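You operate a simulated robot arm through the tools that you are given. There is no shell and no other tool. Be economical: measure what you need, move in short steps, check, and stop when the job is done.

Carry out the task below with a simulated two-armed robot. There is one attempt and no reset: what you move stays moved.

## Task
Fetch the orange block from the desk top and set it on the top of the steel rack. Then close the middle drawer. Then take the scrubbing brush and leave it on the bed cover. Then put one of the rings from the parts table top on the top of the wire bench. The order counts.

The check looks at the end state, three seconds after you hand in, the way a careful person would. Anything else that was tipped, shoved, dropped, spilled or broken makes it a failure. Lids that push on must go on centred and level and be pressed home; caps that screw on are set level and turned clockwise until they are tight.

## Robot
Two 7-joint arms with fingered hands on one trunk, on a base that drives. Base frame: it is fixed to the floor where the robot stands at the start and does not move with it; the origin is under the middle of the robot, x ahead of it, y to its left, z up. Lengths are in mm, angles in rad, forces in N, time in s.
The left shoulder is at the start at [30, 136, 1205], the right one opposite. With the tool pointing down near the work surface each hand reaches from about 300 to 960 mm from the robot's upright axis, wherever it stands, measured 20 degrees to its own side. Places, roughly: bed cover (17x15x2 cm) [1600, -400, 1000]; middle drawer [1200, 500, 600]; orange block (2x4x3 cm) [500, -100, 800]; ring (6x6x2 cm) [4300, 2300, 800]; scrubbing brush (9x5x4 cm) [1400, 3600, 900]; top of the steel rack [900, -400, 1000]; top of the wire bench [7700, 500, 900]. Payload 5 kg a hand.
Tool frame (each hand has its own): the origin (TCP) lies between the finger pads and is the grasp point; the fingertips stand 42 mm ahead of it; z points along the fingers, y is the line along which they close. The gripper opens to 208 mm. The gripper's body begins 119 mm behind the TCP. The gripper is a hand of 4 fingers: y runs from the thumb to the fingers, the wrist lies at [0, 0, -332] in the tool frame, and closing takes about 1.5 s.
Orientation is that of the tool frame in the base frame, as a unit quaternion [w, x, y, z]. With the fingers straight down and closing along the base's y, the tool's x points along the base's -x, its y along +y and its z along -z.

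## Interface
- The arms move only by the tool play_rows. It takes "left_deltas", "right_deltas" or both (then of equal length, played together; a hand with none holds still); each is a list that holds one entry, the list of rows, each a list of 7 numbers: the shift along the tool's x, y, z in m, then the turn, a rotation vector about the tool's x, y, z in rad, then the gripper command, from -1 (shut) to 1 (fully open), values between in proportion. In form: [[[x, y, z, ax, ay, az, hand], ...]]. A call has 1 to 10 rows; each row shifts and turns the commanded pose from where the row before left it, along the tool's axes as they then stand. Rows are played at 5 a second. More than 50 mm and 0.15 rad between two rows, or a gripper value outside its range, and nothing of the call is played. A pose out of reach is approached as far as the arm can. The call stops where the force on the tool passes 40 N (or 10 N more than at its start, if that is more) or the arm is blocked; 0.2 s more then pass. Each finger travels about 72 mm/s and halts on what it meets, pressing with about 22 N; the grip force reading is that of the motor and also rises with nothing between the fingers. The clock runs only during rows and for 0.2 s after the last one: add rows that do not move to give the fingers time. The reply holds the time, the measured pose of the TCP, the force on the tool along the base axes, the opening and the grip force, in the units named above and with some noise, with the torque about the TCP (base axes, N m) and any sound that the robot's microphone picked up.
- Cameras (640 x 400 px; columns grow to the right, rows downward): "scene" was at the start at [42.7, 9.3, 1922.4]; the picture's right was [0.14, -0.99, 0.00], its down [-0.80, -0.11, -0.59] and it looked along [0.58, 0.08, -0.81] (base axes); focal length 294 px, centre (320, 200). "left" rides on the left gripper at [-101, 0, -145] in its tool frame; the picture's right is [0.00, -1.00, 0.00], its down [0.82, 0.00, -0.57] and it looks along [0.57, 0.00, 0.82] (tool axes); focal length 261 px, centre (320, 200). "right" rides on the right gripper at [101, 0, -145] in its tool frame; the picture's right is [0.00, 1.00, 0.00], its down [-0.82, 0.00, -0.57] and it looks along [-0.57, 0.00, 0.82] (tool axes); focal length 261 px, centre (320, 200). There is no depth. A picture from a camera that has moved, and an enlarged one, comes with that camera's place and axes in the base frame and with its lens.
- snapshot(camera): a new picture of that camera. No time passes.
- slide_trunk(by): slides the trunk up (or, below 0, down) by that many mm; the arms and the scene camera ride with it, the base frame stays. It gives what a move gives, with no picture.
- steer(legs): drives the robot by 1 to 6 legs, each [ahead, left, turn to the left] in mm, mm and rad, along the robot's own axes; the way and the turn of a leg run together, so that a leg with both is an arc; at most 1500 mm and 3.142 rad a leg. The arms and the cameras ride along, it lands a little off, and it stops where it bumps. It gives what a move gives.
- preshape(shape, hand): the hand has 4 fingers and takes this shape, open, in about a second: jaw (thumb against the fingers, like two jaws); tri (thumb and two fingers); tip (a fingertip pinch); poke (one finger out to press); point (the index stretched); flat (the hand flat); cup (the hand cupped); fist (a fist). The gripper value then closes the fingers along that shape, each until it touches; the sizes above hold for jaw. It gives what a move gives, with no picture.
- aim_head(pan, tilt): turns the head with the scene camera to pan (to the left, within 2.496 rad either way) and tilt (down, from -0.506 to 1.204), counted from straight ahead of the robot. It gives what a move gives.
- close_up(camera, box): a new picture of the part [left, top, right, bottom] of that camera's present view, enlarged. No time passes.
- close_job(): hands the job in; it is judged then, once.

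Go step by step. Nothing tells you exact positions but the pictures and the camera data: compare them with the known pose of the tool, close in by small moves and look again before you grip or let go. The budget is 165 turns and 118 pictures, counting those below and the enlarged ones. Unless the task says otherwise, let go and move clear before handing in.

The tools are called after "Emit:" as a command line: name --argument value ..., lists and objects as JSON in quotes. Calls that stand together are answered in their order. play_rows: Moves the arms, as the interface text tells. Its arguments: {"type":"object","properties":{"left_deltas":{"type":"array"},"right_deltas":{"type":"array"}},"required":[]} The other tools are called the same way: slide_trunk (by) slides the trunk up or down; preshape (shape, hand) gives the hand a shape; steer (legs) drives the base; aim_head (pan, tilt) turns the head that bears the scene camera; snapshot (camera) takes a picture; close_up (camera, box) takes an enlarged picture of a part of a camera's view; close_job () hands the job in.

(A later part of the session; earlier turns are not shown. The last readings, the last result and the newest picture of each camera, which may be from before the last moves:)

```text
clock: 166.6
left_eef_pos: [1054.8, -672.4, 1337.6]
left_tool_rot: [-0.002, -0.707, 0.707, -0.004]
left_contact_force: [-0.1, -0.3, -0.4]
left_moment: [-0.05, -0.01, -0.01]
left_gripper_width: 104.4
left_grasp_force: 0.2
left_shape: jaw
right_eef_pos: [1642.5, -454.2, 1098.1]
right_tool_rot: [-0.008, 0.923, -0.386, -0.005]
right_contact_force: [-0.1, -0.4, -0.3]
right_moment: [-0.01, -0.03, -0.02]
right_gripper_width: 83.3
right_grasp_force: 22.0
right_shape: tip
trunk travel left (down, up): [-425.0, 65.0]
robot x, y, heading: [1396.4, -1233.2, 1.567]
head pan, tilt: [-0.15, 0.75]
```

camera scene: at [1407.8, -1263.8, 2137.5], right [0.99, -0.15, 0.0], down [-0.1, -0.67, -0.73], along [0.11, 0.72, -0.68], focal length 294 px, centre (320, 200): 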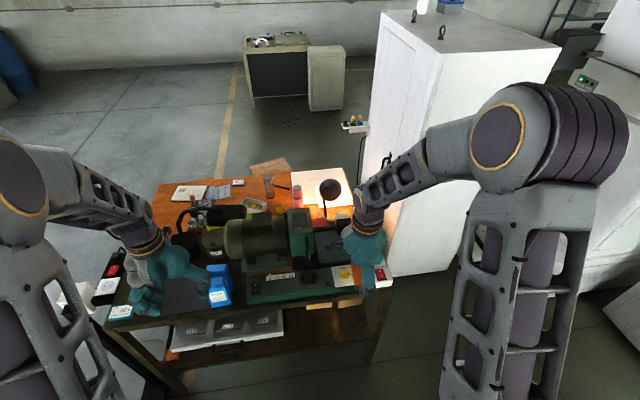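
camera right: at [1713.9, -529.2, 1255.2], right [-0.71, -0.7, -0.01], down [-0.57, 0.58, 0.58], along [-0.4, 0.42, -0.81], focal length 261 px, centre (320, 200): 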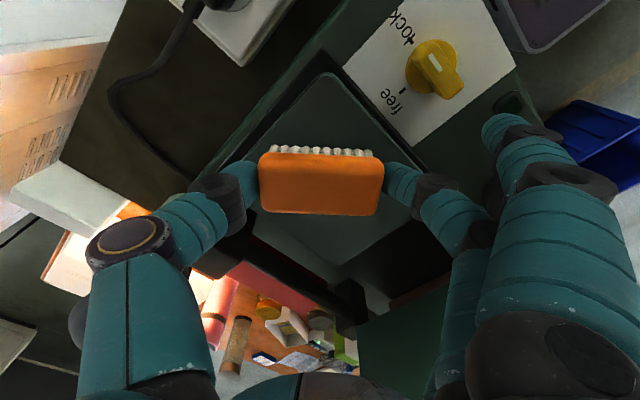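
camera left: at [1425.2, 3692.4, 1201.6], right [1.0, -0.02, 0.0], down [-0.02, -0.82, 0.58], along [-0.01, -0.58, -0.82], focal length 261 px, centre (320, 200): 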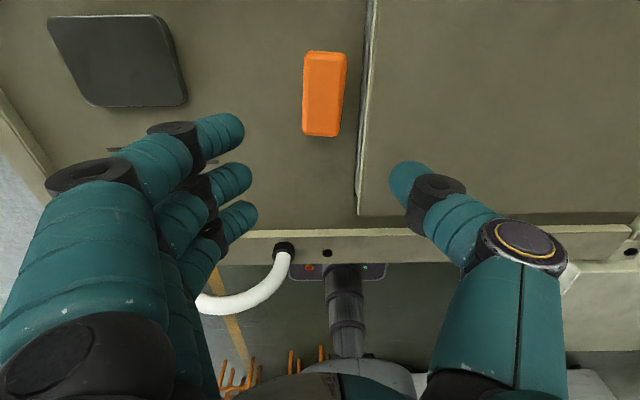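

Emit:
play_rows --right_deltas '[[[0, 0, 0.004, 0, 0, 0, -1], [0, 0, 0, 0, 0, 0, -1]]]'

Emit:
play_rows --right_deltas '[[[0, 0, 0.004, 0, 0, 0, -1], [0, 0, 0, 0, 0, 0, -1]]]'

Emit:
play_rows --right_deltas '[[[0, 0, 0.003, 0, 0, 0, -1], [0, 0, 0, 0, 0, 0, -1]]]'

Emit:
snapshot --camera "right"

```text
clock: 167.2
left_eef_pos: [1056.2, -673.5, 1338.6]
left_tool_rot: [-0.001, -0.707, 0.707, -0.002]
left_contact_force: [0.1, 0.4, -0.1]
left_moment: [-0.02, 0.0, -0.04]
left_gripper_width: 104.2
left_grasp_force: 0.0
left_shape: jaw
right_eef_pos: [1641.4, -454.6, 1094.7]
right_tool_rot: [-0.007, 0.923, -0.385, -0.005]
right_contact_force: [-0.5, -0.1, -0.6]
right_moment: [0.01, -0.01, 0.0]
right_gripper_width: 83.0
right_grasp_force: 22.5
right_shape: tip
trunk travel left (down, up): [-425.0, 65.0]
robot x, y, heading: [1395.3, -1233.3, 1.573]
head pan, tilt: [-0.15, 0.75]
```

```text
clock: 167.8
left_eef_pos: [1055.5, -672.5, 1338.4]
left_tool_rot: [0.002, 0.707, -0.707, 0.002]
left_contact_force: [0.5, -0.9, 0.0]
left_moment: [-0.02, 0.01, -0.03]
left_gripper_width: 104.1
left_grasp_force: 0.0
left_shape: jaw
right_eef_pos: [1642.1, -455.3, 1090.6]
right_tool_rot: [-0.008, 0.923, -0.385, -0.005]
right_contact_force: [-0.7, 0.1, -1.0]
right_moment: [0.01, 0.01, -0.03]
right_gripper_width: 83.3
right_grasp_force: 22.2
right_shape: tip
trunk travel left (down, up): [-425.0, 65.0]
robot x, y, heading: [1393.6, -1235.5, 1.569]
head pan, tilt: [-0.15, 0.75]
```

```text
clock: 168.4
left_eef_pos: [1056.5, -673.8, 1338.9]
left_tool_rot: [-0.002, -0.707, 0.707, -0.003]
left_contact_force: [-0.2, 0.1, 0.8]
left_moment: [0.0, 0.01, 0.04]
left_gripper_width: 104.5
left_grasp_force: 0.1
left_shape: jaw
right_eef_pos: [1641.0, -454.4, 1088.3]
right_tool_rot: [-0.009, 0.923, -0.385, -0.005]
right_contact_force: [0.8, 0.0, 15.0]
right_moment: [-0.2, 0.18, 0.04]
right_gripper_width: 83.2
right_grasp_force: 22.2
right_shape: tip
trunk travel left (down, up): [-425.0, 65.0]
robot x, y, heading: [1396.8, -1235.6, 1.57]
head pan, tilt: [-0.15, 0.75]
```

```text
31 pictures are left
camera right: at [1712.8, -529.1, 1230.9], right [-0.71, -0.7, -0.01], down [-0.57, 0.58, 0.58], along [-0.4, 0.42, -0.81], focal length 261 px, centre (320, 200)
```

right: 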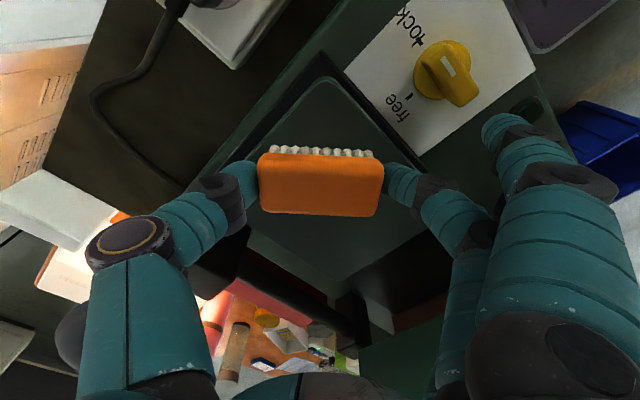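

The brush has touched down (15 N). I release gently and rise straight up.

Emit:
play_rows --right_deltas '[[[0, 0, -0.001, 0, 0, 0, -0.1], [0, 0, 0, 0, 0, 0, 0], [0, 0, 0, 0, 0, 0, 0.1], [0, 0, 0, 0, 0, 0, 0.2], [0, 0, 0, 0, 0, 0, 0.2]]]'

Emit:
snapshot --camera "right"

```text
clock: 169.6
left_eef_pos: [1055.8, -673.3, 1338.4]
left_tool_rot: [-0.002, -0.707, 0.707, -0.003]
left_contact_force: [0.1, 0.1, -1.2]
left_moment: [0.01, 0.04, -0.03]
left_gripper_width: 104.2
left_grasp_force: 0.0
left_shape: jaw
right_eef_pos: [1642.4, -455.0, 1089.3]
right_tool_rot: [-0.007, 0.923, -0.385, -0.004]
right_contact_force: [-0.2, 0.5, -0.3]
right_moment: [0.02, -0.01, 0.0]
right_gripper_width: 123.9
right_grasp_force: 0.1
right_shape: tip
trunk travel left (down, up): [-425.0, 65.0]
robot x, y, heading: [1394.8, -1237.4, 1.573]
head pan, tilt: [-0.15, 0.75]
```

```text
30 pictures are left
camera right: at [1712.7, -528.9, 1230.4], right [-0.71, -0.7, -0.01], down [-0.57, 0.58, 0.58], along [-0.4, 0.42, -0.81], focal length 261 px, centre (320, 200)
```

right: 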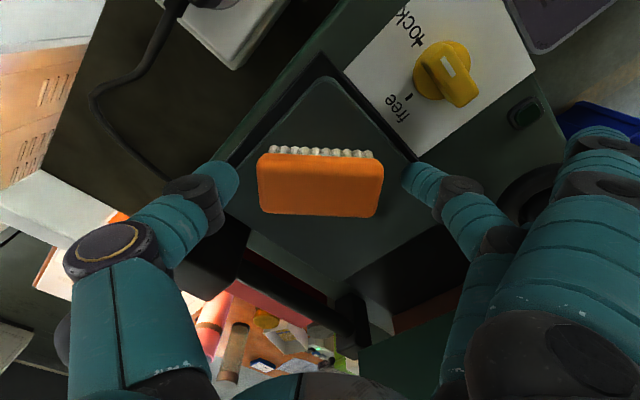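

The brush rests on the bed cover. I raise the hand, retract it, and verify before leaving.

Emit:
play_rows --right_deltas '[[[0, 0, -0.02, 0, 0, 0, 0.2], [0, 0, -0.045, 0, 0, 0, 0.2], [0, 0, -0.05, 0, 0, 0, 0.2], [0, 0, -0.05, 0, 0, 0, 0.2], [0, 0, -0.045, 0, 0, 0, 0.2], [0.026, 0.038, 0, 0, 0, 0, 0.2], [0.026, 0.038, 0, 0, 0, 0, 0.2], [0.026, 0.038, 0, 0, 0, 0, 0.2], [0.026, 0.038, 0, 0, 0, 0, 0.2], [0.026, 0.038, 0, 0, 0, 0, 0.2]]]'

Emit:
play_rows --right_deltas '[[[0, 0, 0, 0, 0, 0.131, 0.2], [0, 0, 0, 0, 0, 0.131, 0.2], [0, 0, 0, 0, 0, 0.131, 0.2], [0, 0, 0, 0, 0, 0.131, 0.2], [0, 0, 0, 0, 0, 0.131, 0.2], [0, 0, 0, 0, 0, 0.131, 0.2]]]'

Emit:
preshape --hand "right" --shape "jaw"

Emit:
close_up --camera "scene" --box '[240, 160, 420, 290]'

```text
clock: 171.8
left_eef_pos: [1056.2, -675.6, 1337.8]
left_tool_rot: [0.001, 0.708, -0.706, 0.002]
left_contact_force: [-1.3, -1.0, 0.7]
left_moment: [0.1, -0.05, -0.01]
left_gripper_width: 104.3
left_grasp_force: 0.0
left_shape: jaw
right_eef_pos: [1596.2, -685.0, 1297.9]
right_tool_rot: [-0.009, 0.923, -0.384, -0.005]
right_contact_force: [-0.1, -0.9, 0.5]
right_moment: [0.13, -0.04, -0.01]
right_gripper_width: 124.5
right_grasp_force: 0.1
right_shape: tip
trunk travel left (down, up): [-425.0, 65.0]
robot x, y, heading: [1390.8, -1235.5, 1.57]
head pan, tilt: [-0.15, 0.75]
```

```text
clock: 173.2
left_eef_pos: [1055.8, -673.1, 1338.3]
left_tool_rot: [-0.002, -0.707, 0.707, -0.003]
left_contact_force: [0.2, -0.3, 0.4]
left_moment: [-0.01, -0.03, 0.0]
left_gripper_width: 104.2
left_grasp_force: 0.0
left_shape: jaw
right_eef_pos: [1597.7, -682.6, 1296.2]
right_tool_rot: [0.006, -0.705, 0.71, 0.006]
right_contact_force: [0.2, -0.1, 0.6]
right_moment: [-0.02, 0.0, 0.03]
right_gripper_width: 124.3
right_grasp_force: 0.0
right_shape: tip
trunk travel left (down, up): [-425.0, 65.0]
robot x, y, heading: [1392.1, -1234.8, 1.571]
head pan, tilt: [-0.15, 0.75]
```

```text
clock: 174.1
left_eef_pos: [1055.2, -673.7, 1337.4]
left_tool_rot: [-0.001, -0.707, 0.707, -0.003]
left_contact_force: [0.6, 0.6, 0.3]
left_moment: [-0.01, 0.03, -0.01]
left_gripper_width: 104.1
left_grasp_force: 0.1
left_shape: jaw
right_eef_pos: [1597.7, -684.3, 1295.8]
right_tool_rot: [0.006, -0.705, 0.709, 0.007]
right_contact_force: [0.2, 0.4, -0.4]
right_moment: [0.02, 0.02, -0.01]
right_gripper_width: 207.9
right_grasp_force: 0.1
right_shape: jaw
trunk travel left (down, up): [-425.0, 65.0]
robot x, y, heading: [1396.7, -1232.7, 1.573]
head pan, tilt: [-0.15, 0.75]
```

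```text
3.08 times, centred on (330, 225) of scene
camera zoom: at [1407.5, -1184.4, 2137.5], right [0.99, -0.15, 0.0], down [-0.1, -0.67, -0.73], along [0.11, 0.72, -0.68], focal length 903 px, centre (289, 123)
```

zoom: 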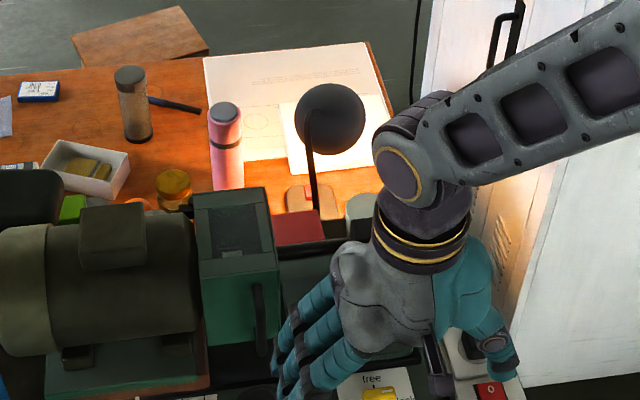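

I back into the aisle and take one look at the brush, then go.

Emit:
steer --legs '[[-390, 0, 0]]'

Emit:
close_up --camera "scene" --box '[260, 60, 420, 190]'

Emit:
steer --legs '[[0, 1490, 0], [100, 220, 0], [1500, 0, 0], [1500, 0, 0], [240, 0, 0]]'

```text
clock: 176.6
left_eef_pos: [1054.7, -1066.1, 1338.7]
left_tool_rot: [0.002, 0.71, -0.704, 0.003]
left_contact_force: [0.2, -0.3, -0.2]
left_moment: [0.02, 0.02, 0.01]
left_gripper_width: 104.4
left_grasp_force: 0.1
left_shape: jaw
right_eef_pos: [1596.6, -1072.5, 1294.1]
right_tool_rot: [-0.005, 0.708, -0.707, -0.006]
right_contact_force: [-0.7, 0.1, -0.2]
right_moment: [0.0, 0.02, 0.02]
right_gripper_width: 207.6
right_grasp_force: 0.2
right_shape: jaw
trunk travel left (down, up): [-425.0, 65.0]
robot x, y, heading: [1395.5, -1627.4, 1.576]
head pan, tilt: [-0.15, 0.75]
```

```text
3.08 times, centred on (340, 125) of scene
camera zoom: at [1408.4, -1575.1, 2137.5], right [0.99, -0.14, 0.0], down [-0.1, -0.68, -0.73], along [0.11, 0.72, -0.68], focal length 903 px, centre (258, 431)
```

zoom: 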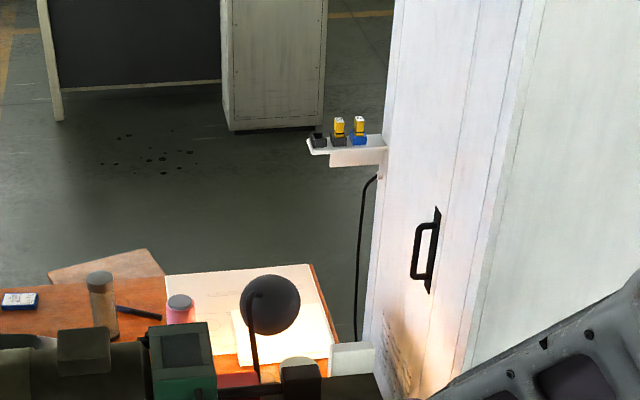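

```text
clock: 200.8
left_eef_pos: [-729.0, 2294.6, 1338.5]
left_tool_rot: [0.002, 0.718, -0.696, 0.004]
left_contact_force: [-0.2, 0.5, -0.2]
left_moment: [-0.03, -0.03, 0.01]
left_gripper_width: 104.1
left_grasp_force: 0.1
left_shape: jaw
right_eef_pos: [-188.0, 2299.1, 1295.6]
right_tool_rot: [-0.005, 0.715, -0.699, -0.006]
right_contact_force: [0.0, 0.4, -0.3]
right_moment: [-0.02, 0.0, 0.02]
right_gripper_width: 208.1
right_grasp_force: 0.0
right_shape: jaw
trunk travel left (down, up): [-425.0, 65.0]
robot x, y, heading: [-374.3, 1739.1, 1.596]
head pan, tilt: [-0.15, 0.75]
```

Now on the open north side. I turn east and drive towards the parts table, then look.

Emit:
steer --legs '[[0, 0, -1.594], [1500, 60, 0], [1100, 0, 0]]'

Emit:
aim_head --pan 0.1 --tilt 0.45

Emit:
snapshot --camera "scene"

```text
refused: leg 2 is longer than a leg can be; nothing moved
```

```text
clock: 201.7
left_eef_pos: [-729.9, 2294.5, 1339.0]
left_tool_rot: [0.001, 0.717, -0.697, 0.002]
left_contact_force: [0.8, -0.8, -1.2]
left_moment: [-0.01, 0.04, 0.0]
left_gripper_width: 104.2
left_grasp_force: 0.0
left_shape: jaw
right_eef_pos: [-188.0, 2298.2, 1295.5]
right_tool_rot: [-0.005, 0.715, -0.699, -0.006]
right_contact_force: [-0.2, 0.7, 0.2]
right_moment: [-0.02, -0.01, 0.03]
right_gripper_width: 207.7
right_grasp_force: 0.0
right_shape: jaw
trunk travel left (down, up): [-425.0, 65.0]
robot x, y, heading: [-376.0, 1739.5, 1.596]
head pan, tilt: [0.099, 0.45]
```

```text
27 pictures are left
camera scene: at [-385.5, 1801.5, 2163.8], right [0.99, 0.13, 0.0], down [0.06, -0.43, -0.9], along [-0.11, 0.89, -0.44], focal length 294 px, centre (320, 200)
```

scene: 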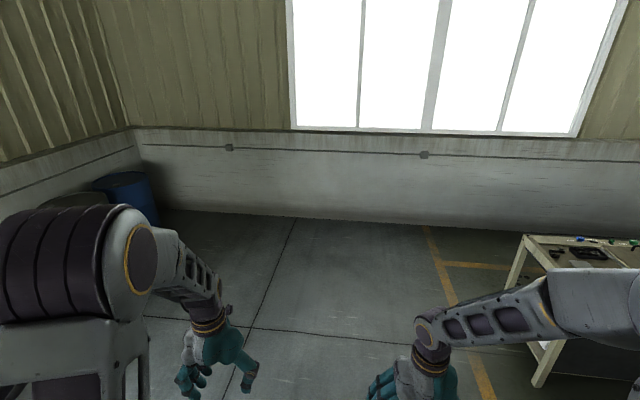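

Emit:
steer --legs '[[0, 0, -1.594], [1450, 60, 0], [1150, 0, 0]]'

Emit:
snapshot --camera "scene"

```text
clock: 218.1
left_eef_pos: [2752.0, 2275.2, 1337.3]
left_tool_rot: [-0.003, -0.023, 1.0, -0.001]
left_contact_force: [0.6, 0.8, 0.0]
left_moment: [-0.01, 0.01, -0.01]
left_gripper_width: 104.3
left_grasp_force: 0.0
left_shape: jaw
right_eef_pos: [2764.6, 1731.4, 1294.5]
right_tool_rot: [0.008, -0.019, 1.0, 0.001]
right_contact_force: [-0.3, -1.0, 0.0]
right_moment: [0.03, 0.0, -0.02]
right_gripper_width: 207.9
right_grasp_force: 0.0
right_shape: jaw
trunk travel left (down, up): [-425.0, 65.0]
robot x, y, heading: [2204.2, 1910.6, 0.043]
head pan, tilt: [0.099, 0.45]
```

```text
26 pictures are left
camera scene: at [2265.8, 1920.8, 2164.0], right [0.14, -0.99, 0.0], down [-0.43, -0.06, -0.9], along [0.89, 0.13, -0.44], focal length 294 px, centre (320, 200)
```

scene: 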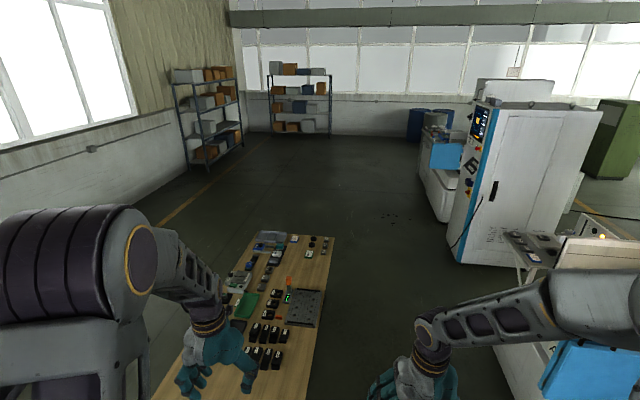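

Emit:
close_up --camera "scene" --box '[210, 220, 350, 320]'

```text
4.00 times, centred on (280, 270) of scene
camera zoom: at [2265.8, 1920.8, 2164.0], right [0.14, -0.99, 0.0], down [-0.43, -0.06, -0.9], along [0.89, 0.13, -0.44], focal length 1174 px, centre (480, -80)
```

zoom: 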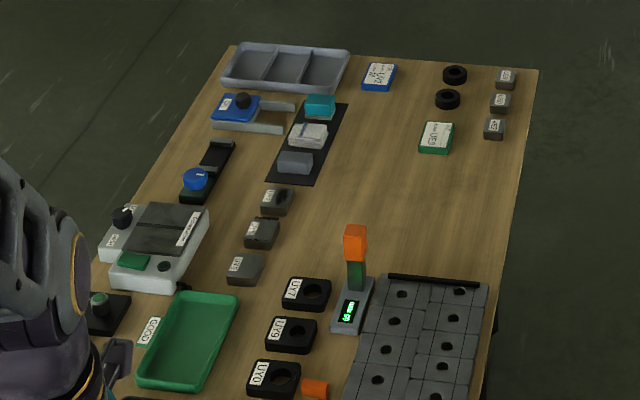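

Two black rings lie at about (4204, 2273) and (4291, 2270). I'll take the nearer one with the right hand, with the fingers closing diagonally to avoid neighbours; drive to (4020, 1600) facing the table.

Emit:
steer --legs '[[0, 0, -0.043], [1000, -310, 0], [816, 0, 0], [0, 0, 1.571]]'

Emit:
aim_head --pan -0.2 --tilt 0.95

Emit:
play_rows --right_deltas '[[[0, 0, 0, 0, 0, 0.131, 0.5], [0, 0, 0, 0, 0, 0.131, 0], [0, 0, 0, 0, 0, 0.131, -0.04], [0, 0, 0, 0, 0, 0.131, -0.04], [0, 0, 0, 0, 0, 0.131, -0.04], [0, 0, 0, 0, 0, 0.131, -0.04]]]'

Emit:
snapshot --camera "scene"

Emit:
snapshot --camera "right"

```text
clock: 231.8
left_eef_pos: [3714.5, 2141.6, 1337.4]
left_tool_rot: [-0.001, -0.699, 0.715, -0.003]
left_contact_force: [-0.3, 0.0, 0.4]
left_moment: [0.02, 0.01, 0.02]
left_gripper_width: 104.1
left_grasp_force: 0.2
left_shape: jaw
right_eef_pos: [4256.4, 2120.8, 1294.5]
right_tool_rot: [0.005, -0.697, 0.717, 0.006]
right_contact_force: [0.3, 0.0, 0.7]
right_moment: [0.01, -0.02, -0.01]
right_gripper_width: 207.9
right_grasp_force: 0.1
right_shape: jaw
trunk travel left (down, up): [-425.0, 65.0]
robot x, y, heading: [4043.3, 1571.2, 1.549]
head pan, tilt: [0.099, 0.45]
```

```text
clock: 232.7
left_eef_pos: [3714.3, 2141.4, 1337.8]
left_tool_rot: [-0.001, -0.699, 0.715, -0.003]
left_contact_force: [0.0, -0.2, 0.9]
left_moment: [0.04, -0.03, 0.01]
left_gripper_width: 104.5
left_grasp_force: 0.1
left_shape: jaw
right_eef_pos: [4257.0, 2119.5, 1295.4]
right_tool_rot: [0.005, -0.698, 0.716, 0.006]
right_contact_force: [-0.6, -0.1, -0.7]
right_moment: [-0.01, 0.0, 0.0]
right_gripper_width: 208.1
right_grasp_force: 0.0
right_shape: jaw
trunk travel left (down, up): [-425.0, 65.0]
robot x, y, heading: [4042.6, 1568.3, 1.545]
head pan, tilt: [-0.201, 0.949]
```

```text
clock: 234.1
left_eef_pos: [3714.4, 2141.3, 1337.9]
left_tool_rot: [-0.002, -0.7, 0.714, -0.002]
left_contact_force: [0.3, -0.4, 0.2]
left_moment: [-0.01, -0.03, -0.04]
left_gripper_width: 104.4
left_grasp_force: 0.1
left_shape: jaw
right_eef_pos: [4257.5, 2119.7, 1295.0]
right_tool_rot: [0.003, -0.369, 0.93, 0.008]
right_contact_force: [0.9, 0.5, 0.4]
right_moment: [0.01, -0.02, 0.0]
right_gripper_width: 100.7
right_grasp_force: 0.1
right_shape: jaw
trunk travel left (down, up): [-425.0, 65.0]
robot x, y, heading: [4042.0, 1572.4, 1.55]
head pan, tilt: [-0.201, 0.949]
```

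```text
24 pictures are left
camera scene: at [4057.5, 1612.6, 2122.0], right [0.98, -0.22, 0.0], down [-0.18, -0.79, -0.58], along [0.13, 0.57, -0.81], focal length 294 px, centre (320, 200)
```

scene: 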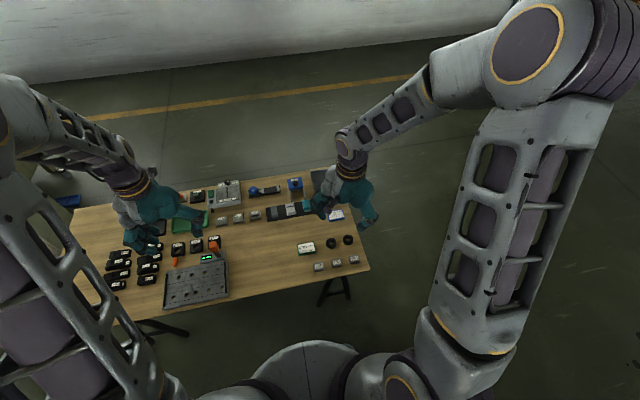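

```text
23 pictures are left
camera right: at [4182.9, 2049.1, 1437.5], right [-0.68, 0.73, 0.01], down [0.6, 0.55, 0.58], along [0.42, 0.4, -0.81], focal length 261 px, centre (320, 200)
```

right: 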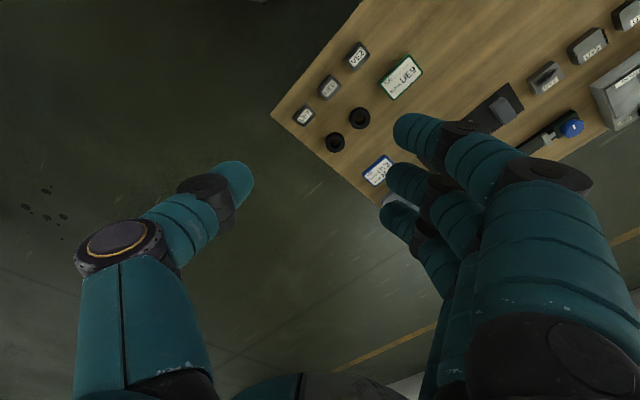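

Triangulating, the nearer ring is at about (4260, 2262, top ≈808). I move above it and look.

Emit:
play_rows --right_deltas '[[[-0.025, 0.0255, 0.03, 0, 0, 0, -0.04], [-0.025, 0.0255, 0.03, 0, 0, 0, -0.04], [-0.025, 0.0255, 0.03, 0, 0, 0, -0.04], [-0.025, 0.0255, 0.03, 0, 0, 0, -0.04], [0, 0, 0.05, 0, 0, 0, -0.04], [0, 0, 0.05, 0, 0, 0, -0.04], [0, 0, 0.05, 0, 0, 0, -0.04], [0, 0, 0.05, 0, 0, 0, -0.04], [0, 0, 0, 0, 0, 0, -0.04]]]'

Emit:
snapshot --camera "right"

```text
clock: 236.1
left_eef_pos: [3714.8, 2142.0, 1337.3]
left_tool_rot: [-0.002, -0.7, 0.714, -0.003]
left_contact_force: [0.0, 0.2, 0.6]
left_moment: [0.05, -0.05, 0.0]
left_gripper_width: 104.2
left_grasp_force: 0.1
left_shape: jaw
right_eef_pos: [4259.2, 2266.9, 978.5]
right_tool_rot: [0.002, -0.37, 0.929, 0.009]
right_contact_force: [0.4, -0.7, -0.3]
right_moment: [0.04, -0.06, -0.02]
right_gripper_width: 100.5
right_grasp_force: 0.0
right_shape: jaw
trunk travel left (down, up): [-425.0, 65.0]
robot x, y, heading: [4040.1, 1573.1, 1.551]
head pan, tilt: [-0.201, 0.949]
```

```text
22 pictures are left
camera right: at [4185.5, 2196.2, 1121.4], right [-0.68, 0.73, 0.01], down [0.6, 0.55, 0.58], along [0.42, 0.4, -0.81], focal length 261 px, centre (320, 200)
```

right: 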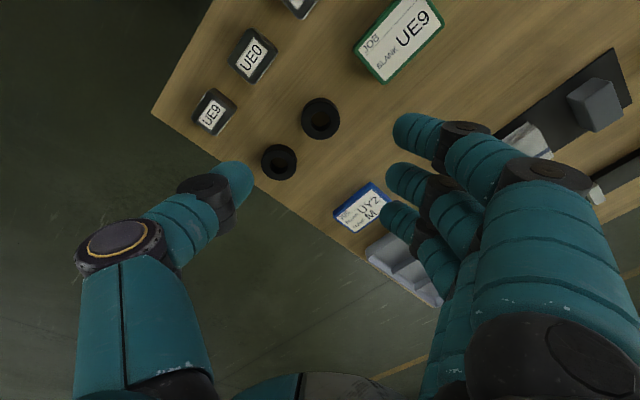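

The near ring is centred, but my index would brush the label card. The far ring at (4339, 2267) is freer if I approach with the thumb from the near-left diagonal, so I'll turn the hand a further 90° and see if it's reachable.

Emit:
play_rows --right_deltas '[[[0, 0, -0.03, 0, 0, 0.15, -0.19], [0, 0, -0.03, 0, 0, 0.15, -0.19], [0, 0, 0, 0, 0, 0.15, -0.19], [0, 0, 0, 0, 0, 0.15, -0.19], [0, 0, 0, 0, 0, 0.15, -0.19], [0, 0, 0, 0, 0, 0.15, -0.19], [0, 0, 0, 0, 0, 0.15, -0.19], [0, 0, 0, 0, 0, 0.15, -0.19], [0, 0, 0, 0, 0, 0.15, -0.19], [0, 0, 0, 0, 0, 0.15, -0.19]]]'

```text
clock: 238.3
left_eef_pos: [3715.3, 2142.0, 1338.2]
left_tool_rot: [-0.002, -0.7, 0.714, -0.003]
left_contact_force: [0.0, -0.1, 0.0]
left_moment: [-0.01, -0.02, 0.0]
left_gripper_width: 104.4
left_grasp_force: 0.1
left_shape: jaw
right_eef_pos: [4258.0, 2267.1, 1036.7]
right_tool_rot: [-0.004, 0.364, 0.931, 0.007]
right_contact_force: [0.0, -0.1, 0.1]
right_moment: [-0.03, -0.01, 0.01]
right_gripper_width: 84.7
right_grasp_force: 0.2
right_shape: jaw
trunk travel left (down, up): [-425.0, 65.0]
robot x, y, heading: [4042.2, 1571.8, 1.55]
head pan, tilt: [-0.201, 0.949]
```

Reachable. I move over the far ring and look.

Emit:
play_rows --right_deltas '[[[-0.03, 0.0275, 0.02, 0, 0, 0, -0.19], [-0.03, 0.0275, 0.02, 0, 0, 0, -0.19], [0, 0, 0.045, 0, 0, 0, -0.19], [0, 0, 0.045, 0, 0, 0, -0.19], [0, 0, 0, 0, 0, 0, -0.19]]]'

Emit:
snapshot --camera "right"

```text
clock: 239.5
left_eef_pos: [3715.0, 2141.5, 1338.3]
left_tool_rot: [-0.002, -0.699, 0.715, -0.004]
left_contact_force: [-0.7, 0.1, 0.4]
left_moment: [0.05, -0.1, -0.02]
left_gripper_width: 104.3
left_grasp_force: 0.0
left_shape: jaw
right_eef_pos: [4340.5, 2270.6, 906.3]
right_tool_rot: [-0.004, 0.363, 0.932, 0.008]
right_contact_force: [0.0, -0.1, 0.5]
right_moment: [0.0, -0.01, 0.0]
right_gripper_width: 84.6
right_grasp_force: 0.1
right_shape: jaw
trunk travel left (down, up): [-425.0, 65.0]
robot x, y, heading: [4044.3, 1577.0, 1.547]
head pan, tilt: [-0.201, 0.949]
```

```text
21 pictures are left
camera right: at [4266.9, 2336.5, 1051.8], right [0.68, 0.73, 0.01], down [0.6, -0.57, 0.56], along [0.42, -0.37, -0.83], focal length 261 px, centre (320, 200)
```

right: 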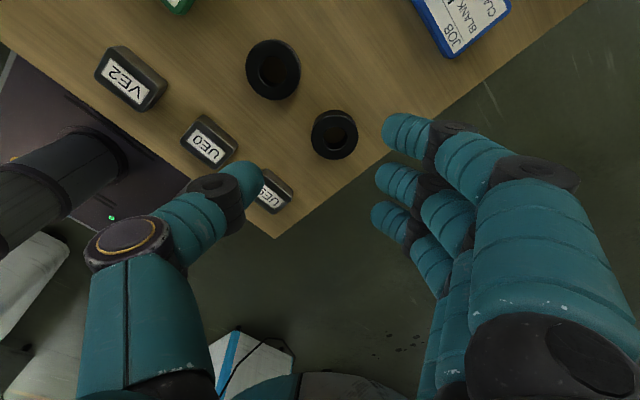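

Emit:
play_rows --right_deltas '[[[0.008, 0.0147, 0.03, 0, 0, 0, -0.22], [0, 0, 0.03, 0, 0, 0, -0.22], [0, 0, 0, 0, 0, 0, -0.22]]]'

Emit:
snapshot --camera "right"

```text
clock: 240.3
left_eef_pos: [3714.5, 2141.1, 1338.6]
left_tool_rot: [-0.002, -0.7, 0.714, -0.003]
left_contact_force: [-0.4, -0.5, 0.4]
left_moment: [0.01, -0.02, 0.03]
left_gripper_width: 104.0
left_grasp_force: 0.0
left_shape: jaw
right_eef_pos: [4345.1, 2286.3, 849.7]
right_tool_rot: [-0.004, 0.362, 0.932, 0.007]
right_contact_force: [-0.3, 0.3, -0.7]
right_moment: [0.03, 0.01, 0.01]
right_gripper_width: 81.6
right_grasp_force: 0.1
right_shape: jaw
trunk travel left (down, up): [-425.0, 65.0]
robot x, y, heading: [4046.9, 1568.5, 1.552]
head pan, tilt: [-0.201, 0.949]
```

```text
20 pictures are left
camera right: at [4271.0, 2352.1, 993.4], right [0.68, 0.73, 0.01], down [0.6, -0.57, 0.56], along [0.42, -0.37, -0.83], focal length 261 px, centre (320, 200)
```

right: 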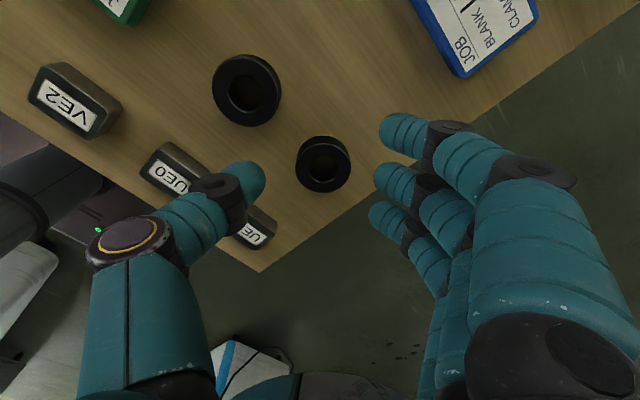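

Centred. I descend a little more, close, and check.

Emit:
play_rows --right_deltas '[[[0.001, 0, 0.008, 0, 0, 0, -0.22], [0, 0, 0.006, 0, 0, 0, -0.22], [0, 0, 0, 0, 0, 0, -0.22]]]'

Emit:
close_up --camera "right" --box '[200, 100, 440, 260]'

```text
clock: 241.1
left_eef_pos: [3713.9, 2142.0, 1336.6]
left_tool_rot: [-0.001, -0.7, 0.714, -0.002]
left_contact_force: [0.2, -0.4, -1.6]
left_moment: [0.0, -0.01, 0.03]
left_gripper_width: 104.1
left_grasp_force: 0.0
left_shape: jaw
right_eef_pos: [4344.1, 2287.4, 834.9]
right_tool_rot: [-0.004, 0.363, 0.932, 0.007]
right_contact_force: [0.2, 1.0, 0.0]
right_moment: [-0.01, 0.01, 0.03]
right_gripper_width: 81.7
right_grasp_force: 0.0
right_shape: jaw
trunk travel left (down, up): [-425.0, 65.0]
robot x, y, heading: [4042.0, 1571.2, 1.554]
head pan, tilt: [-0.201, 0.949]
```

```text
2.50 times, centred on (320, 180) of right
camera zoom: at [4270.1, 2353.0, 979.3], right [0.68, 0.73, 0.01], down [0.6, -0.57, 0.56], along [0.42, -0.37, -0.83], focal length 652 px, centre (320, 250)
```

zoom: 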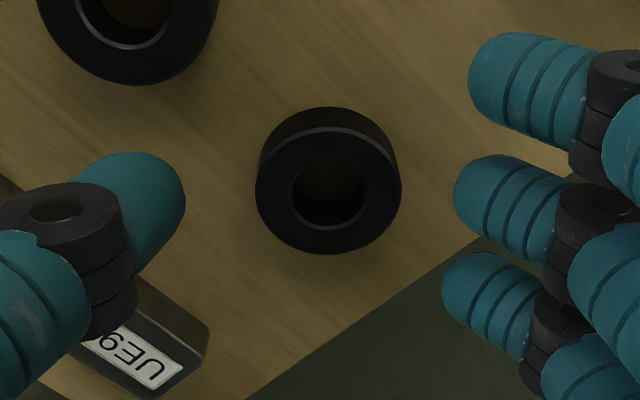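

Emit:
play_rows --right_deltas '[[[0, 0, 0.004, 0, 0, 0, -0.22], [0, 0, 0, 0, 0, 0, -0.22]]]'

Emit:
play_rows --right_deltas '[[[0, 0, 0, 0, 0, 0, -0.4], [0, 0, 0, 0, 0, 0, -0.6], [0, 0, 0, 0, 0, 0, -1], [0, 0, 0, 0, 0, 0, -1], [0, 0, 0, 0, 0, 0, -1], [0, 0, 0, 0, 0, 0, -1]]]'

Emit:
close_up --camera "right" --box '[200, 100, 440, 260]'

```text
clock: 241.7
left_eef_pos: [3713.8, 2142.0, 1338.6]
left_tool_rot: [-0.002, -0.7, 0.714, -0.003]
left_contact_force: [-0.6, 0.0, -0.6]
left_moment: [0.03, 0.0, 0.02]
left_gripper_width: 104.7
left_grasp_force: 0.1
left_shape: jaw
right_eef_pos: [4344.2, 2286.2, 830.9]
right_tool_rot: [-0.004, 0.362, 0.932, 0.007]
right_contact_force: [0.9, -0.3, -0.3]
right_moment: [0.02, -0.01, 0.02]
right_gripper_width: 82.1
right_grasp_force: 0.0
right_shape: jaw
trunk travel left (down, up): [-425.0, 65.0]
robot x, y, heading: [4043.8, 1570.3, 1.55]
head pan, tilt: [-0.201, 0.949]
```

```text
clock: 243.1
left_eef_pos: [3714.7, 2142.9, 1338.0]
left_tool_rot: [-0.003, -0.7, 0.714, -0.003]
left_contact_force: [0.2, -0.3, -0.2]
left_moment: [0.05, -0.04, 0.03]
left_gripper_width: 104.4
left_grasp_force: 0.1
left_shape: jaw
right_eef_pos: [4344.1, 2285.9, 830.3]
right_tool_rot: [-0.003, 0.363, 0.932, 0.007]
right_contact_force: [0.3, 0.6, 0.1]
right_moment: [-0.02, 0.01, 0.02]
right_gripper_width: 0.0
right_grasp_force: 21.6
right_shape: jaw
trunk travel left (down, up): [-425.0, 65.0]
robot x, y, heading: [4041.7, 1572.8, 1.552]
head pan, tilt: [-0.201, 0.949]
```

```text
2.50 times, centred on (320, 180) of right
camera zoom: at [4270.0, 2353.5, 975.5], right [0.68, 0.73, 0.01], down [0.6, -0.57, 0.56], along [0.42, -0.37, -0.83], focal length 652 px, centre (320, 250)
```

zoom: 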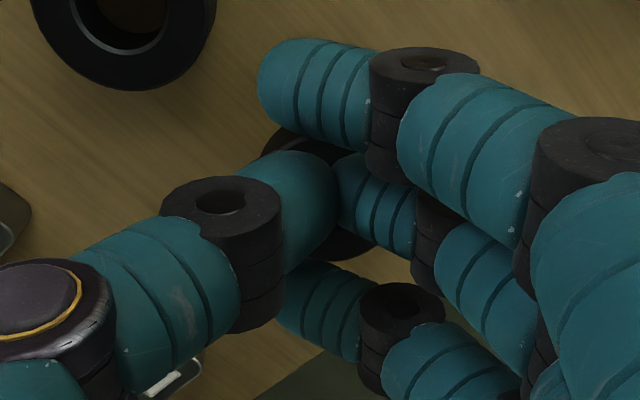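

The fingertips closed just over the ring's top – the table is lower than I assumed. I open and re-check the ring's place.

Emit:
play_rows --right_deltas '[[[0, 0, -0.003, 0, 0, 0, -0.6], [0, 0, 0, 0, 0, 0, -0.3], [0, 0, 0, 0, 0, 0, -0.22], [0, 0, 0, 0, 0, 0, -0.22], [0, 0, 0, 0, 0, 0, -0.22], [0, 0, 0, 0, 0, 0, -0.22]]]'

Emit:
snapshot --camera "right"

```text
clock: 244.5
left_eef_pos: [3714.8, 2142.8, 1339.1]
left_tool_rot: [-0.002, -0.7, 0.715, -0.004]
left_contact_force: [0.9, -0.3, -0.4]
left_moment: [-0.02, -0.01, -0.01]
left_gripper_width: 104.4
left_grasp_force: 0.0
left_shape: jaw
right_eef_pos: [4343.6, 2287.0, 833.4]
right_tool_rot: [-0.004, 0.363, 0.932, 0.007]
right_contact_force: [-0.4, -0.8, 0.2]
right_moment: [0.02, -0.01, -0.02]
right_gripper_width: 80.2
right_grasp_force: 0.0
right_shape: jaw
trunk travel left (down, up): [-425.0, 65.0]
robot x, y, heading: [4041.9, 1570.2, 1.551]
head pan, tilt: [-0.201, 0.949]
```

```text
17 pictures are left
camera right: at [4269.6, 2353.6, 978.4], right [0.68, 0.73, 0.01], down [0.6, -0.57, 0.56], along [0.42, -0.37, -0.83], focal length 261 px, centre (320, 200)
```

right: 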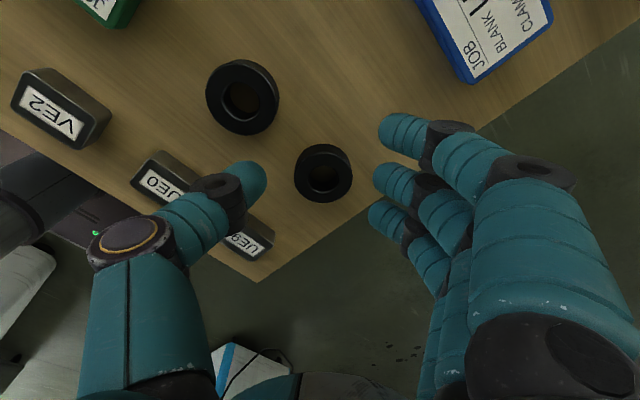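

Combining three views, the ring's top is really at z≈758, centred near (4360, 2280). I shift accordingly and descend to z≈810 for a check.

Emit:
play_rows --right_deltas '[[[-0.0165, 0.0057, 0.01, 0, 0, 0, -0.22], [0, 0, 0.013, 0, 0, 0, -0.22], [0, 0, 0, 0, 0, 0, -0.22]]]'

Emit:
snapshot --camera "right"

```text
clock: 245.3
left_eef_pos: [3714.7, 2141.8, 1339.4]
left_tool_rot: [-0.002, -0.7, 0.714, -0.003]
left_contact_force: [0.1, -0.7, 0.1]
left_moment: [0.0, 0.04, 0.01]
left_gripper_width: 104.0
left_grasp_force: 0.1
left_shape: jaw
right_eef_pos: [4360.6, 2280.6, 810.9]
right_tool_rot: [-0.003, 0.362, 0.932, 0.007]
right_contact_force: [-0.1, 0.0, 0.9]
right_moment: [0.0, 0.03, 0.02]
right_gripper_width: 80.4
right_grasp_force: 0.0
right_shape: jaw
trunk travel left (down, up): [-425.0, 65.0]
robot x, y, heading: [4040.1, 1569.8, 1.544]
head pan, tilt: [-0.201, 0.949]
```

```text
16 pictures are left
camera right: at [4285.8, 2346.9, 955.3], right [0.68, 0.73, 0.01], down [0.6, -0.57, 0.56], along [0.42, -0.37, -0.83], focal length 261 px, centre (320, 200)
```

right: 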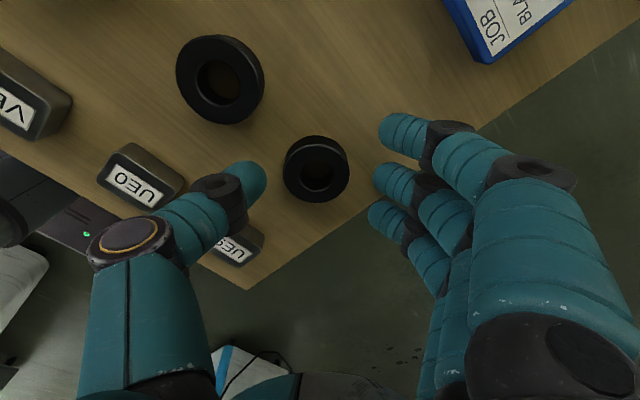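

Emit:
play_rows --right_deltas '[[[-0.003, -0.003, 0.006, 0, 0, 0, -0.22], [0, 0, 0.006, 0, 0, 0, -0.22], [0, 0, 0.004, 0, 0, 0, -0.22], [0, 0, 0, 0, 0, 0, -0.22]]]'

Emit:
play_rows --right_deltas '[[[0, 0, 0.004, 0, 0, 0, -0.22], [0, 0, 0, 0, 0, 0, -0.22]]]'

Emit:
close_up --camera "right" --box '[200, 100, 440, 260]'

```text
clock: 246.0
left_eef_pos: [3714.9, 2140.4, 1338.4]
left_tool_rot: [-0.002, -0.699, 0.715, -0.002]
left_contact_force: [0.3, 0.6, -0.1]
left_moment: [-0.07, 0.03, 0.01]
left_gripper_width: 104.3
left_grasp_force: 0.2
left_shape: jaw
right_eef_pos: [4361.5, 2279.0, 802.8]
right_tool_rot: [-0.004, 0.363, 0.932, 0.009]
right_contact_force: [1.8, -7.5, 33.4]
right_moment: [-1.97, 0.96, 0.37]
right_gripper_width: 83.3
right_grasp_force: 0.1
right_shape: jaw
trunk travel left (down, up): [-425.0, 65.0]
robot x, y, heading: [4042.1, 1577.8, 1.551]
head pan, tilt: [-0.201, 0.949]
stopped in row 3 (right hand): the force on the tool passed its limit at 45 N (the readings are from after the stop); the commanded pose is now the measured one
```

```text
clock: 246.3
left_eef_pos: [3715.1, 2142.1, 1338.0]
left_tool_rot: [-0.002, -0.7, 0.714, -0.003]
left_contact_force: [0.4, 0.3, -1.1]
left_moment: [-0.03, 0.04, -0.03]
left_gripper_width: 104.3
left_grasp_force: 0.0
left_shape: jaw
right_eef_pos: [4364.4, 2281.3, 803.7]
right_tool_rot: [-0.003, 0.363, 0.932, 0.01]
right_contact_force: [1.8, -4.0, 26.9]
right_moment: [-1.68, 0.98, 0.29]
right_gripper_width: 77.8
right_grasp_force: 0.1
right_shape: jaw
trunk travel left (down, up): [-425.0, 65.0]
robot x, y, heading: [4043.0, 1572.8, 1.552]
head pan, tilt: [-0.201, 0.949]
stopped in row 1 (right hand): the force on the tool passed its limit at 49 N (the readings are from after the stop); the commanded pose is now the measured one
```

```text
2.50 times, centred on (320, 180) of right
camera zoom: at [4289.7, 2346.6, 948.2], right [0.68, 0.73, 0.02], down [0.6, -0.57, 0.56], along [0.42, -0.37, -0.83], focal length 652 px, centre (320, 250)
```

zoom: 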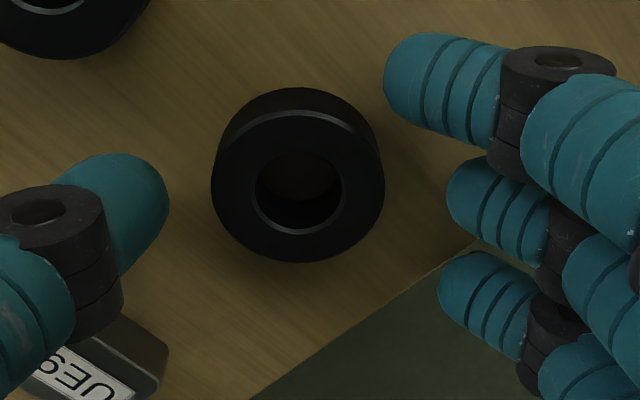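

The contact was the thumb joint on the tall "UE9" block. I lift, turn the hand ~15° away from it, recentre and check that nothing moved.

Emit:
play_rows --right_deltas '[[[0, 0, -0.025, 0, 0, 0, -0.22], [-0.004, -0.007, 0, 0, 0, 0, -0.22], [0, 0, 0, 0, 0, 0.13, -0.22], [0, 0, 0, 0, 0, 0.13, -0.22], [0, 0, 0, 0, 0, 0, -0.22]]]'

Emit:
snapshot --camera "right"

```text
clock: 247.5
left_eef_pos: [3716.2, 2143.0, 1336.7]
left_tool_rot: [-0.002, -0.7, 0.714, -0.003]
left_contact_force: [0.4, 0.0, 1.0]
left_moment: [-0.07, 0.05, 0.01]
left_gripper_width: 104.5
left_grasp_force: 0.0
left_shape: jaw
right_eef_pos: [4362.2, 2272.9, 825.7]
right_tool_rot: [-0.005, 0.481, 0.877, 0.01]
right_contact_force: [1.2, 0.7, 0.4]
right_moment: [0.02, 0.02, -0.01]
right_gripper_width: 19.6
right_grasp_force: 22.1
right_shape: jaw
trunk travel left (down, up): [-425.0, 65.0]
robot x, y, heading: [4041.1, 1574.0, 1.552]
head pan, tilt: [-0.201, 0.949]
```

```text
14 pictures are left
camera right: at [4308.3, 2355.4, 970.7], right [0.85, 0.53, 0.01], down [0.44, -0.71, 0.56], along [0.31, -0.47, -0.83], focal length 261 px, centre (320, 200)
```

right: 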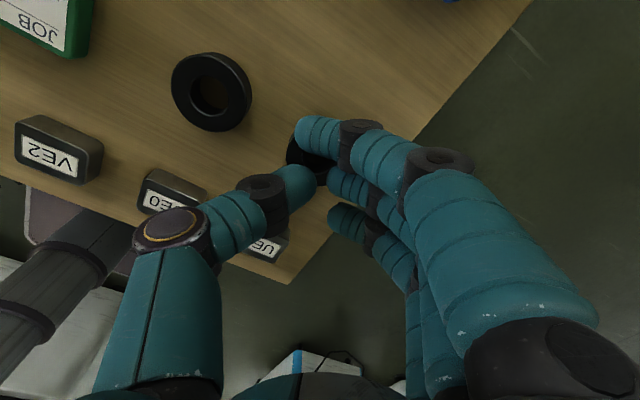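

Emit:
play_rows --right_deltas '[[[0, 0, -0.005, 0, 0, 0, 0], [0, 0, 0, 0, 0, 0, -0.2], [0, 0, 0, 0, 0, 0, -0.22], [0, 0, 0, 0, 0, 0, -0.22], [0, 0, 0, 0, 0, 0, -0.22], [0, 0, 0, 0, 0, 0, -0.22]]]'

Emit:
snapshot --camera "right"

```text
clock: 248.9
left_eef_pos: [3715.2, 2143.4, 1338.7]
left_tool_rot: [-0.002, -0.7, 0.714, -0.003]
left_contact_force: [0.2, 0.0, -0.1]
left_moment: [0.02, 0.0, -0.03]
left_gripper_width: 104.2
left_grasp_force: 0.1
left_shape: jaw
right_eef_pos: [4362.1, 2273.1, 830.5]
right_tool_rot: [-0.005, 0.481, 0.877, 0.009]
right_contact_force: [-0.9, 0.5, 0.4]
right_moment: [0.01, -0.02, -0.05]
right_gripper_width: 80.5
right_grasp_force: 0.1
right_shape: jaw
trunk travel left (down, up): [-425.0, 65.0]
robot x, y, heading: [4042.5, 1571.2, 1.551]
head pan, tilt: [-0.201, 0.949]
```

```text
13 pictures are left
camera right: at [4307.6, 2354.6, 975.9], right [0.84, 0.53, 0.01], down [0.44, -0.7, 0.56], along [0.31, -0.47, -0.83], focal length 261 px, centre (320, 200)
```

right: 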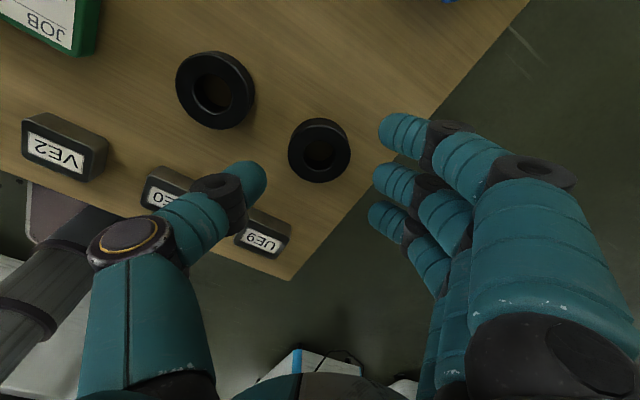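

Nothing looks displaced and the thumb now has clearance. I recentre by 5 mm and descend to z≈792.

Emit:
play_rows --right_deltas '[[[0.005, 0, 0.012, 0, 0, 0, -0.22], [0, 0, 0.01, 0, 0, 0, -0.22], [0, 0, 0.008, 0, 0, 0, -0.22], [0, 0, 0.005, 0, 0, 0, -0.22], [0, 0, 0, 0, 0, 0, -0.22]]]'

Emit:
snapshot --camera "right"

```text
clock: 249.9
left_eef_pos: [3714.8, 2141.2, 1339.2]
left_tool_rot: [-0.002, -0.699, 0.715, -0.003]
left_contact_force: [-0.6, 0.3, -0.9]
left_moment: [-0.14, 0.01, -0.05]
left_gripper_width: 104.2
left_grasp_force: 0.1
left_shape: jaw
right_eef_pos: [4361.4, 2278.1, 804.1]
right_tool_rot: [-0.004, 0.481, 0.877, 0.01]
right_contact_force: [2.2, -11.0, 40.1]
right_moment: [-1.93, 1.33, 0.48]
right_gripper_width: 83.2
right_grasp_force: 0.1
right_shape: jaw
trunk travel left (down, up): [-425.0, 65.0]
robot x, y, heading: [4043.4, 1574.3, 1.553]
head pan, tilt: [-0.201, 0.949]
stopped in row 4 (right hand): the force on the tool passed its limit at 46 N (the readings are from after the stop); the commanded pose is now the measured one
```

```text
12 pictures are left
camera right: at [4306.5, 2360.4, 948.3], right [0.85, 0.53, 0.01], down [0.44, -0.71, 0.56], along [0.31, -0.46, -0.83], focal length 261 px, centre (320, 200)
```

right: 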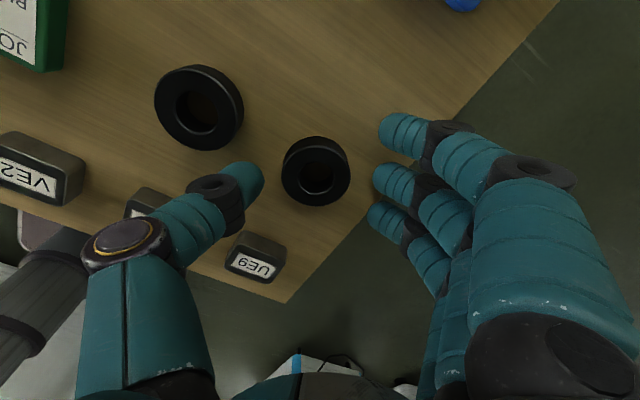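

Both contacts were at the same height: the thumb tip on the table (z≈762), so the ring's top is ≈781 and it is ~9 mm off to one side. I rise 3 mm, recentre and close.

Emit:
play_rows --right_deltas '[[[0, 0, -0.004, 0, 0, 0, -0.22], [0.009, -0.003, 0, 0, 0, 0, -0.22], [0, 0, 0, 0, 0, 0, -0.4], [0, 0, 0, 0, 0, 0, -0.6], [0, 0, 0, 0, 0, 0, -1], [0, 0, 0, 0, 0, 0, -1], [0, 0, 0, 0, 0, 0, -1], [0, 0, 0, 0, 0, 0, -1]]]'

Emit:
snapshot --camera "right"

```text
clock: 251.7
left_eef_pos: [3715.1, 2142.1, 1337.5]
left_tool_rot: [-0.002, -0.7, 0.714, -0.003]
left_contact_force: [0.4, -0.9, 0.3]
left_moment: [0.01, -0.01, 0.0]
left_gripper_width: 104.3
left_grasp_force: 0.0
left_shape: jaw
right_eef_pos: [4352.9, 2284.3, 804.3]
right_tool_rot: [-0.004, 0.48, 0.877, 0.01]
right_contact_force: [-1.6, -0.3, 0.5]
right_moment: [0.02, 0.0, 0.0]
right_gripper_width: 29.8
right_grasp_force: 22.6
right_shape: jaw
trunk travel left (down, up): [-425.0, 65.0]
robot x, y, heading: [4042.0, 1574.8, 1.549]
head pan, tilt: [-0.201, 0.949]
```

```text
11 pictures are left
camera right: at [4298.7, 2366.5, 949.9], right [0.85, 0.53, 0.01], down [0.44, -0.71, 0.56], along [0.31, -0.47, -0.83], focal length 261 px, centre (320, 200)
```

right: 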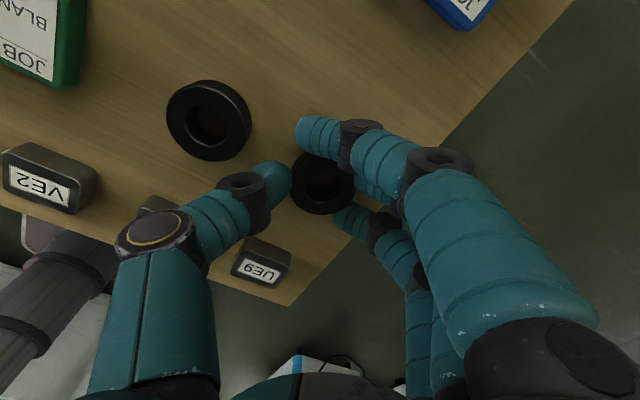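

The thumb and middle finger hold the ring. I lift it and check.

Emit:
play_rows --right_deltas '[[[0, 0, -0.015, 0, 0, 0, -1], [0, 0, -0.03, 0, 0, 0, -1], [0, 0, -0.045, 0, 0, 0, -1], [0, 0, -0.05, 0, 0, 0, -1], [0, 0, -0.05, 0, 0, 0, -1], [0, 0, -0.05, 0, 0, 0, -1], [0, 0, -0.05, 0, 0, 0, -1]]]'

Emit:
snapshot --camera "right"

```text
clock: 253.3
left_eef_pos: [3714.2, 2141.1, 1338.0]
left_tool_rot: [-0.002, -0.7, 0.714, -0.002]
left_contact_force: [0.0, -1.4, -0.1]
left_moment: [0.06, -0.03, 0.02]
left_gripper_width: 104.3
left_grasp_force: 0.0
left_shape: jaw
right_eef_pos: [4351.6, 2277.5, 1094.4]
right_tool_rot: [-0.004, 0.48, 0.877, 0.009]
right_contact_force: [-0.3, -2.6, -3.5]
right_moment: [0.29, 0.0, -0.04]
right_gripper_width: 29.4
right_grasp_force: 21.9
right_shape: jaw
trunk travel left (down, up): [-425.0, 65.0]
robot x, y, heading: [4042.9, 1572.3, 1.552]
head pan, tilt: [-0.201, 0.949]
```

```text
10 pictures are left
camera right: at [4297.1, 2360.1, 1240.1], right [0.85, 0.53, 0.01], down [0.44, -0.71, 0.56], along [0.31, -0.47, -0.83], focal length 261 px, centre (320, 200)
```

right: 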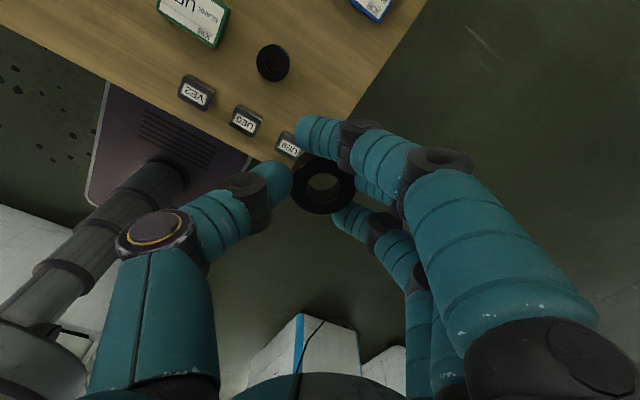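

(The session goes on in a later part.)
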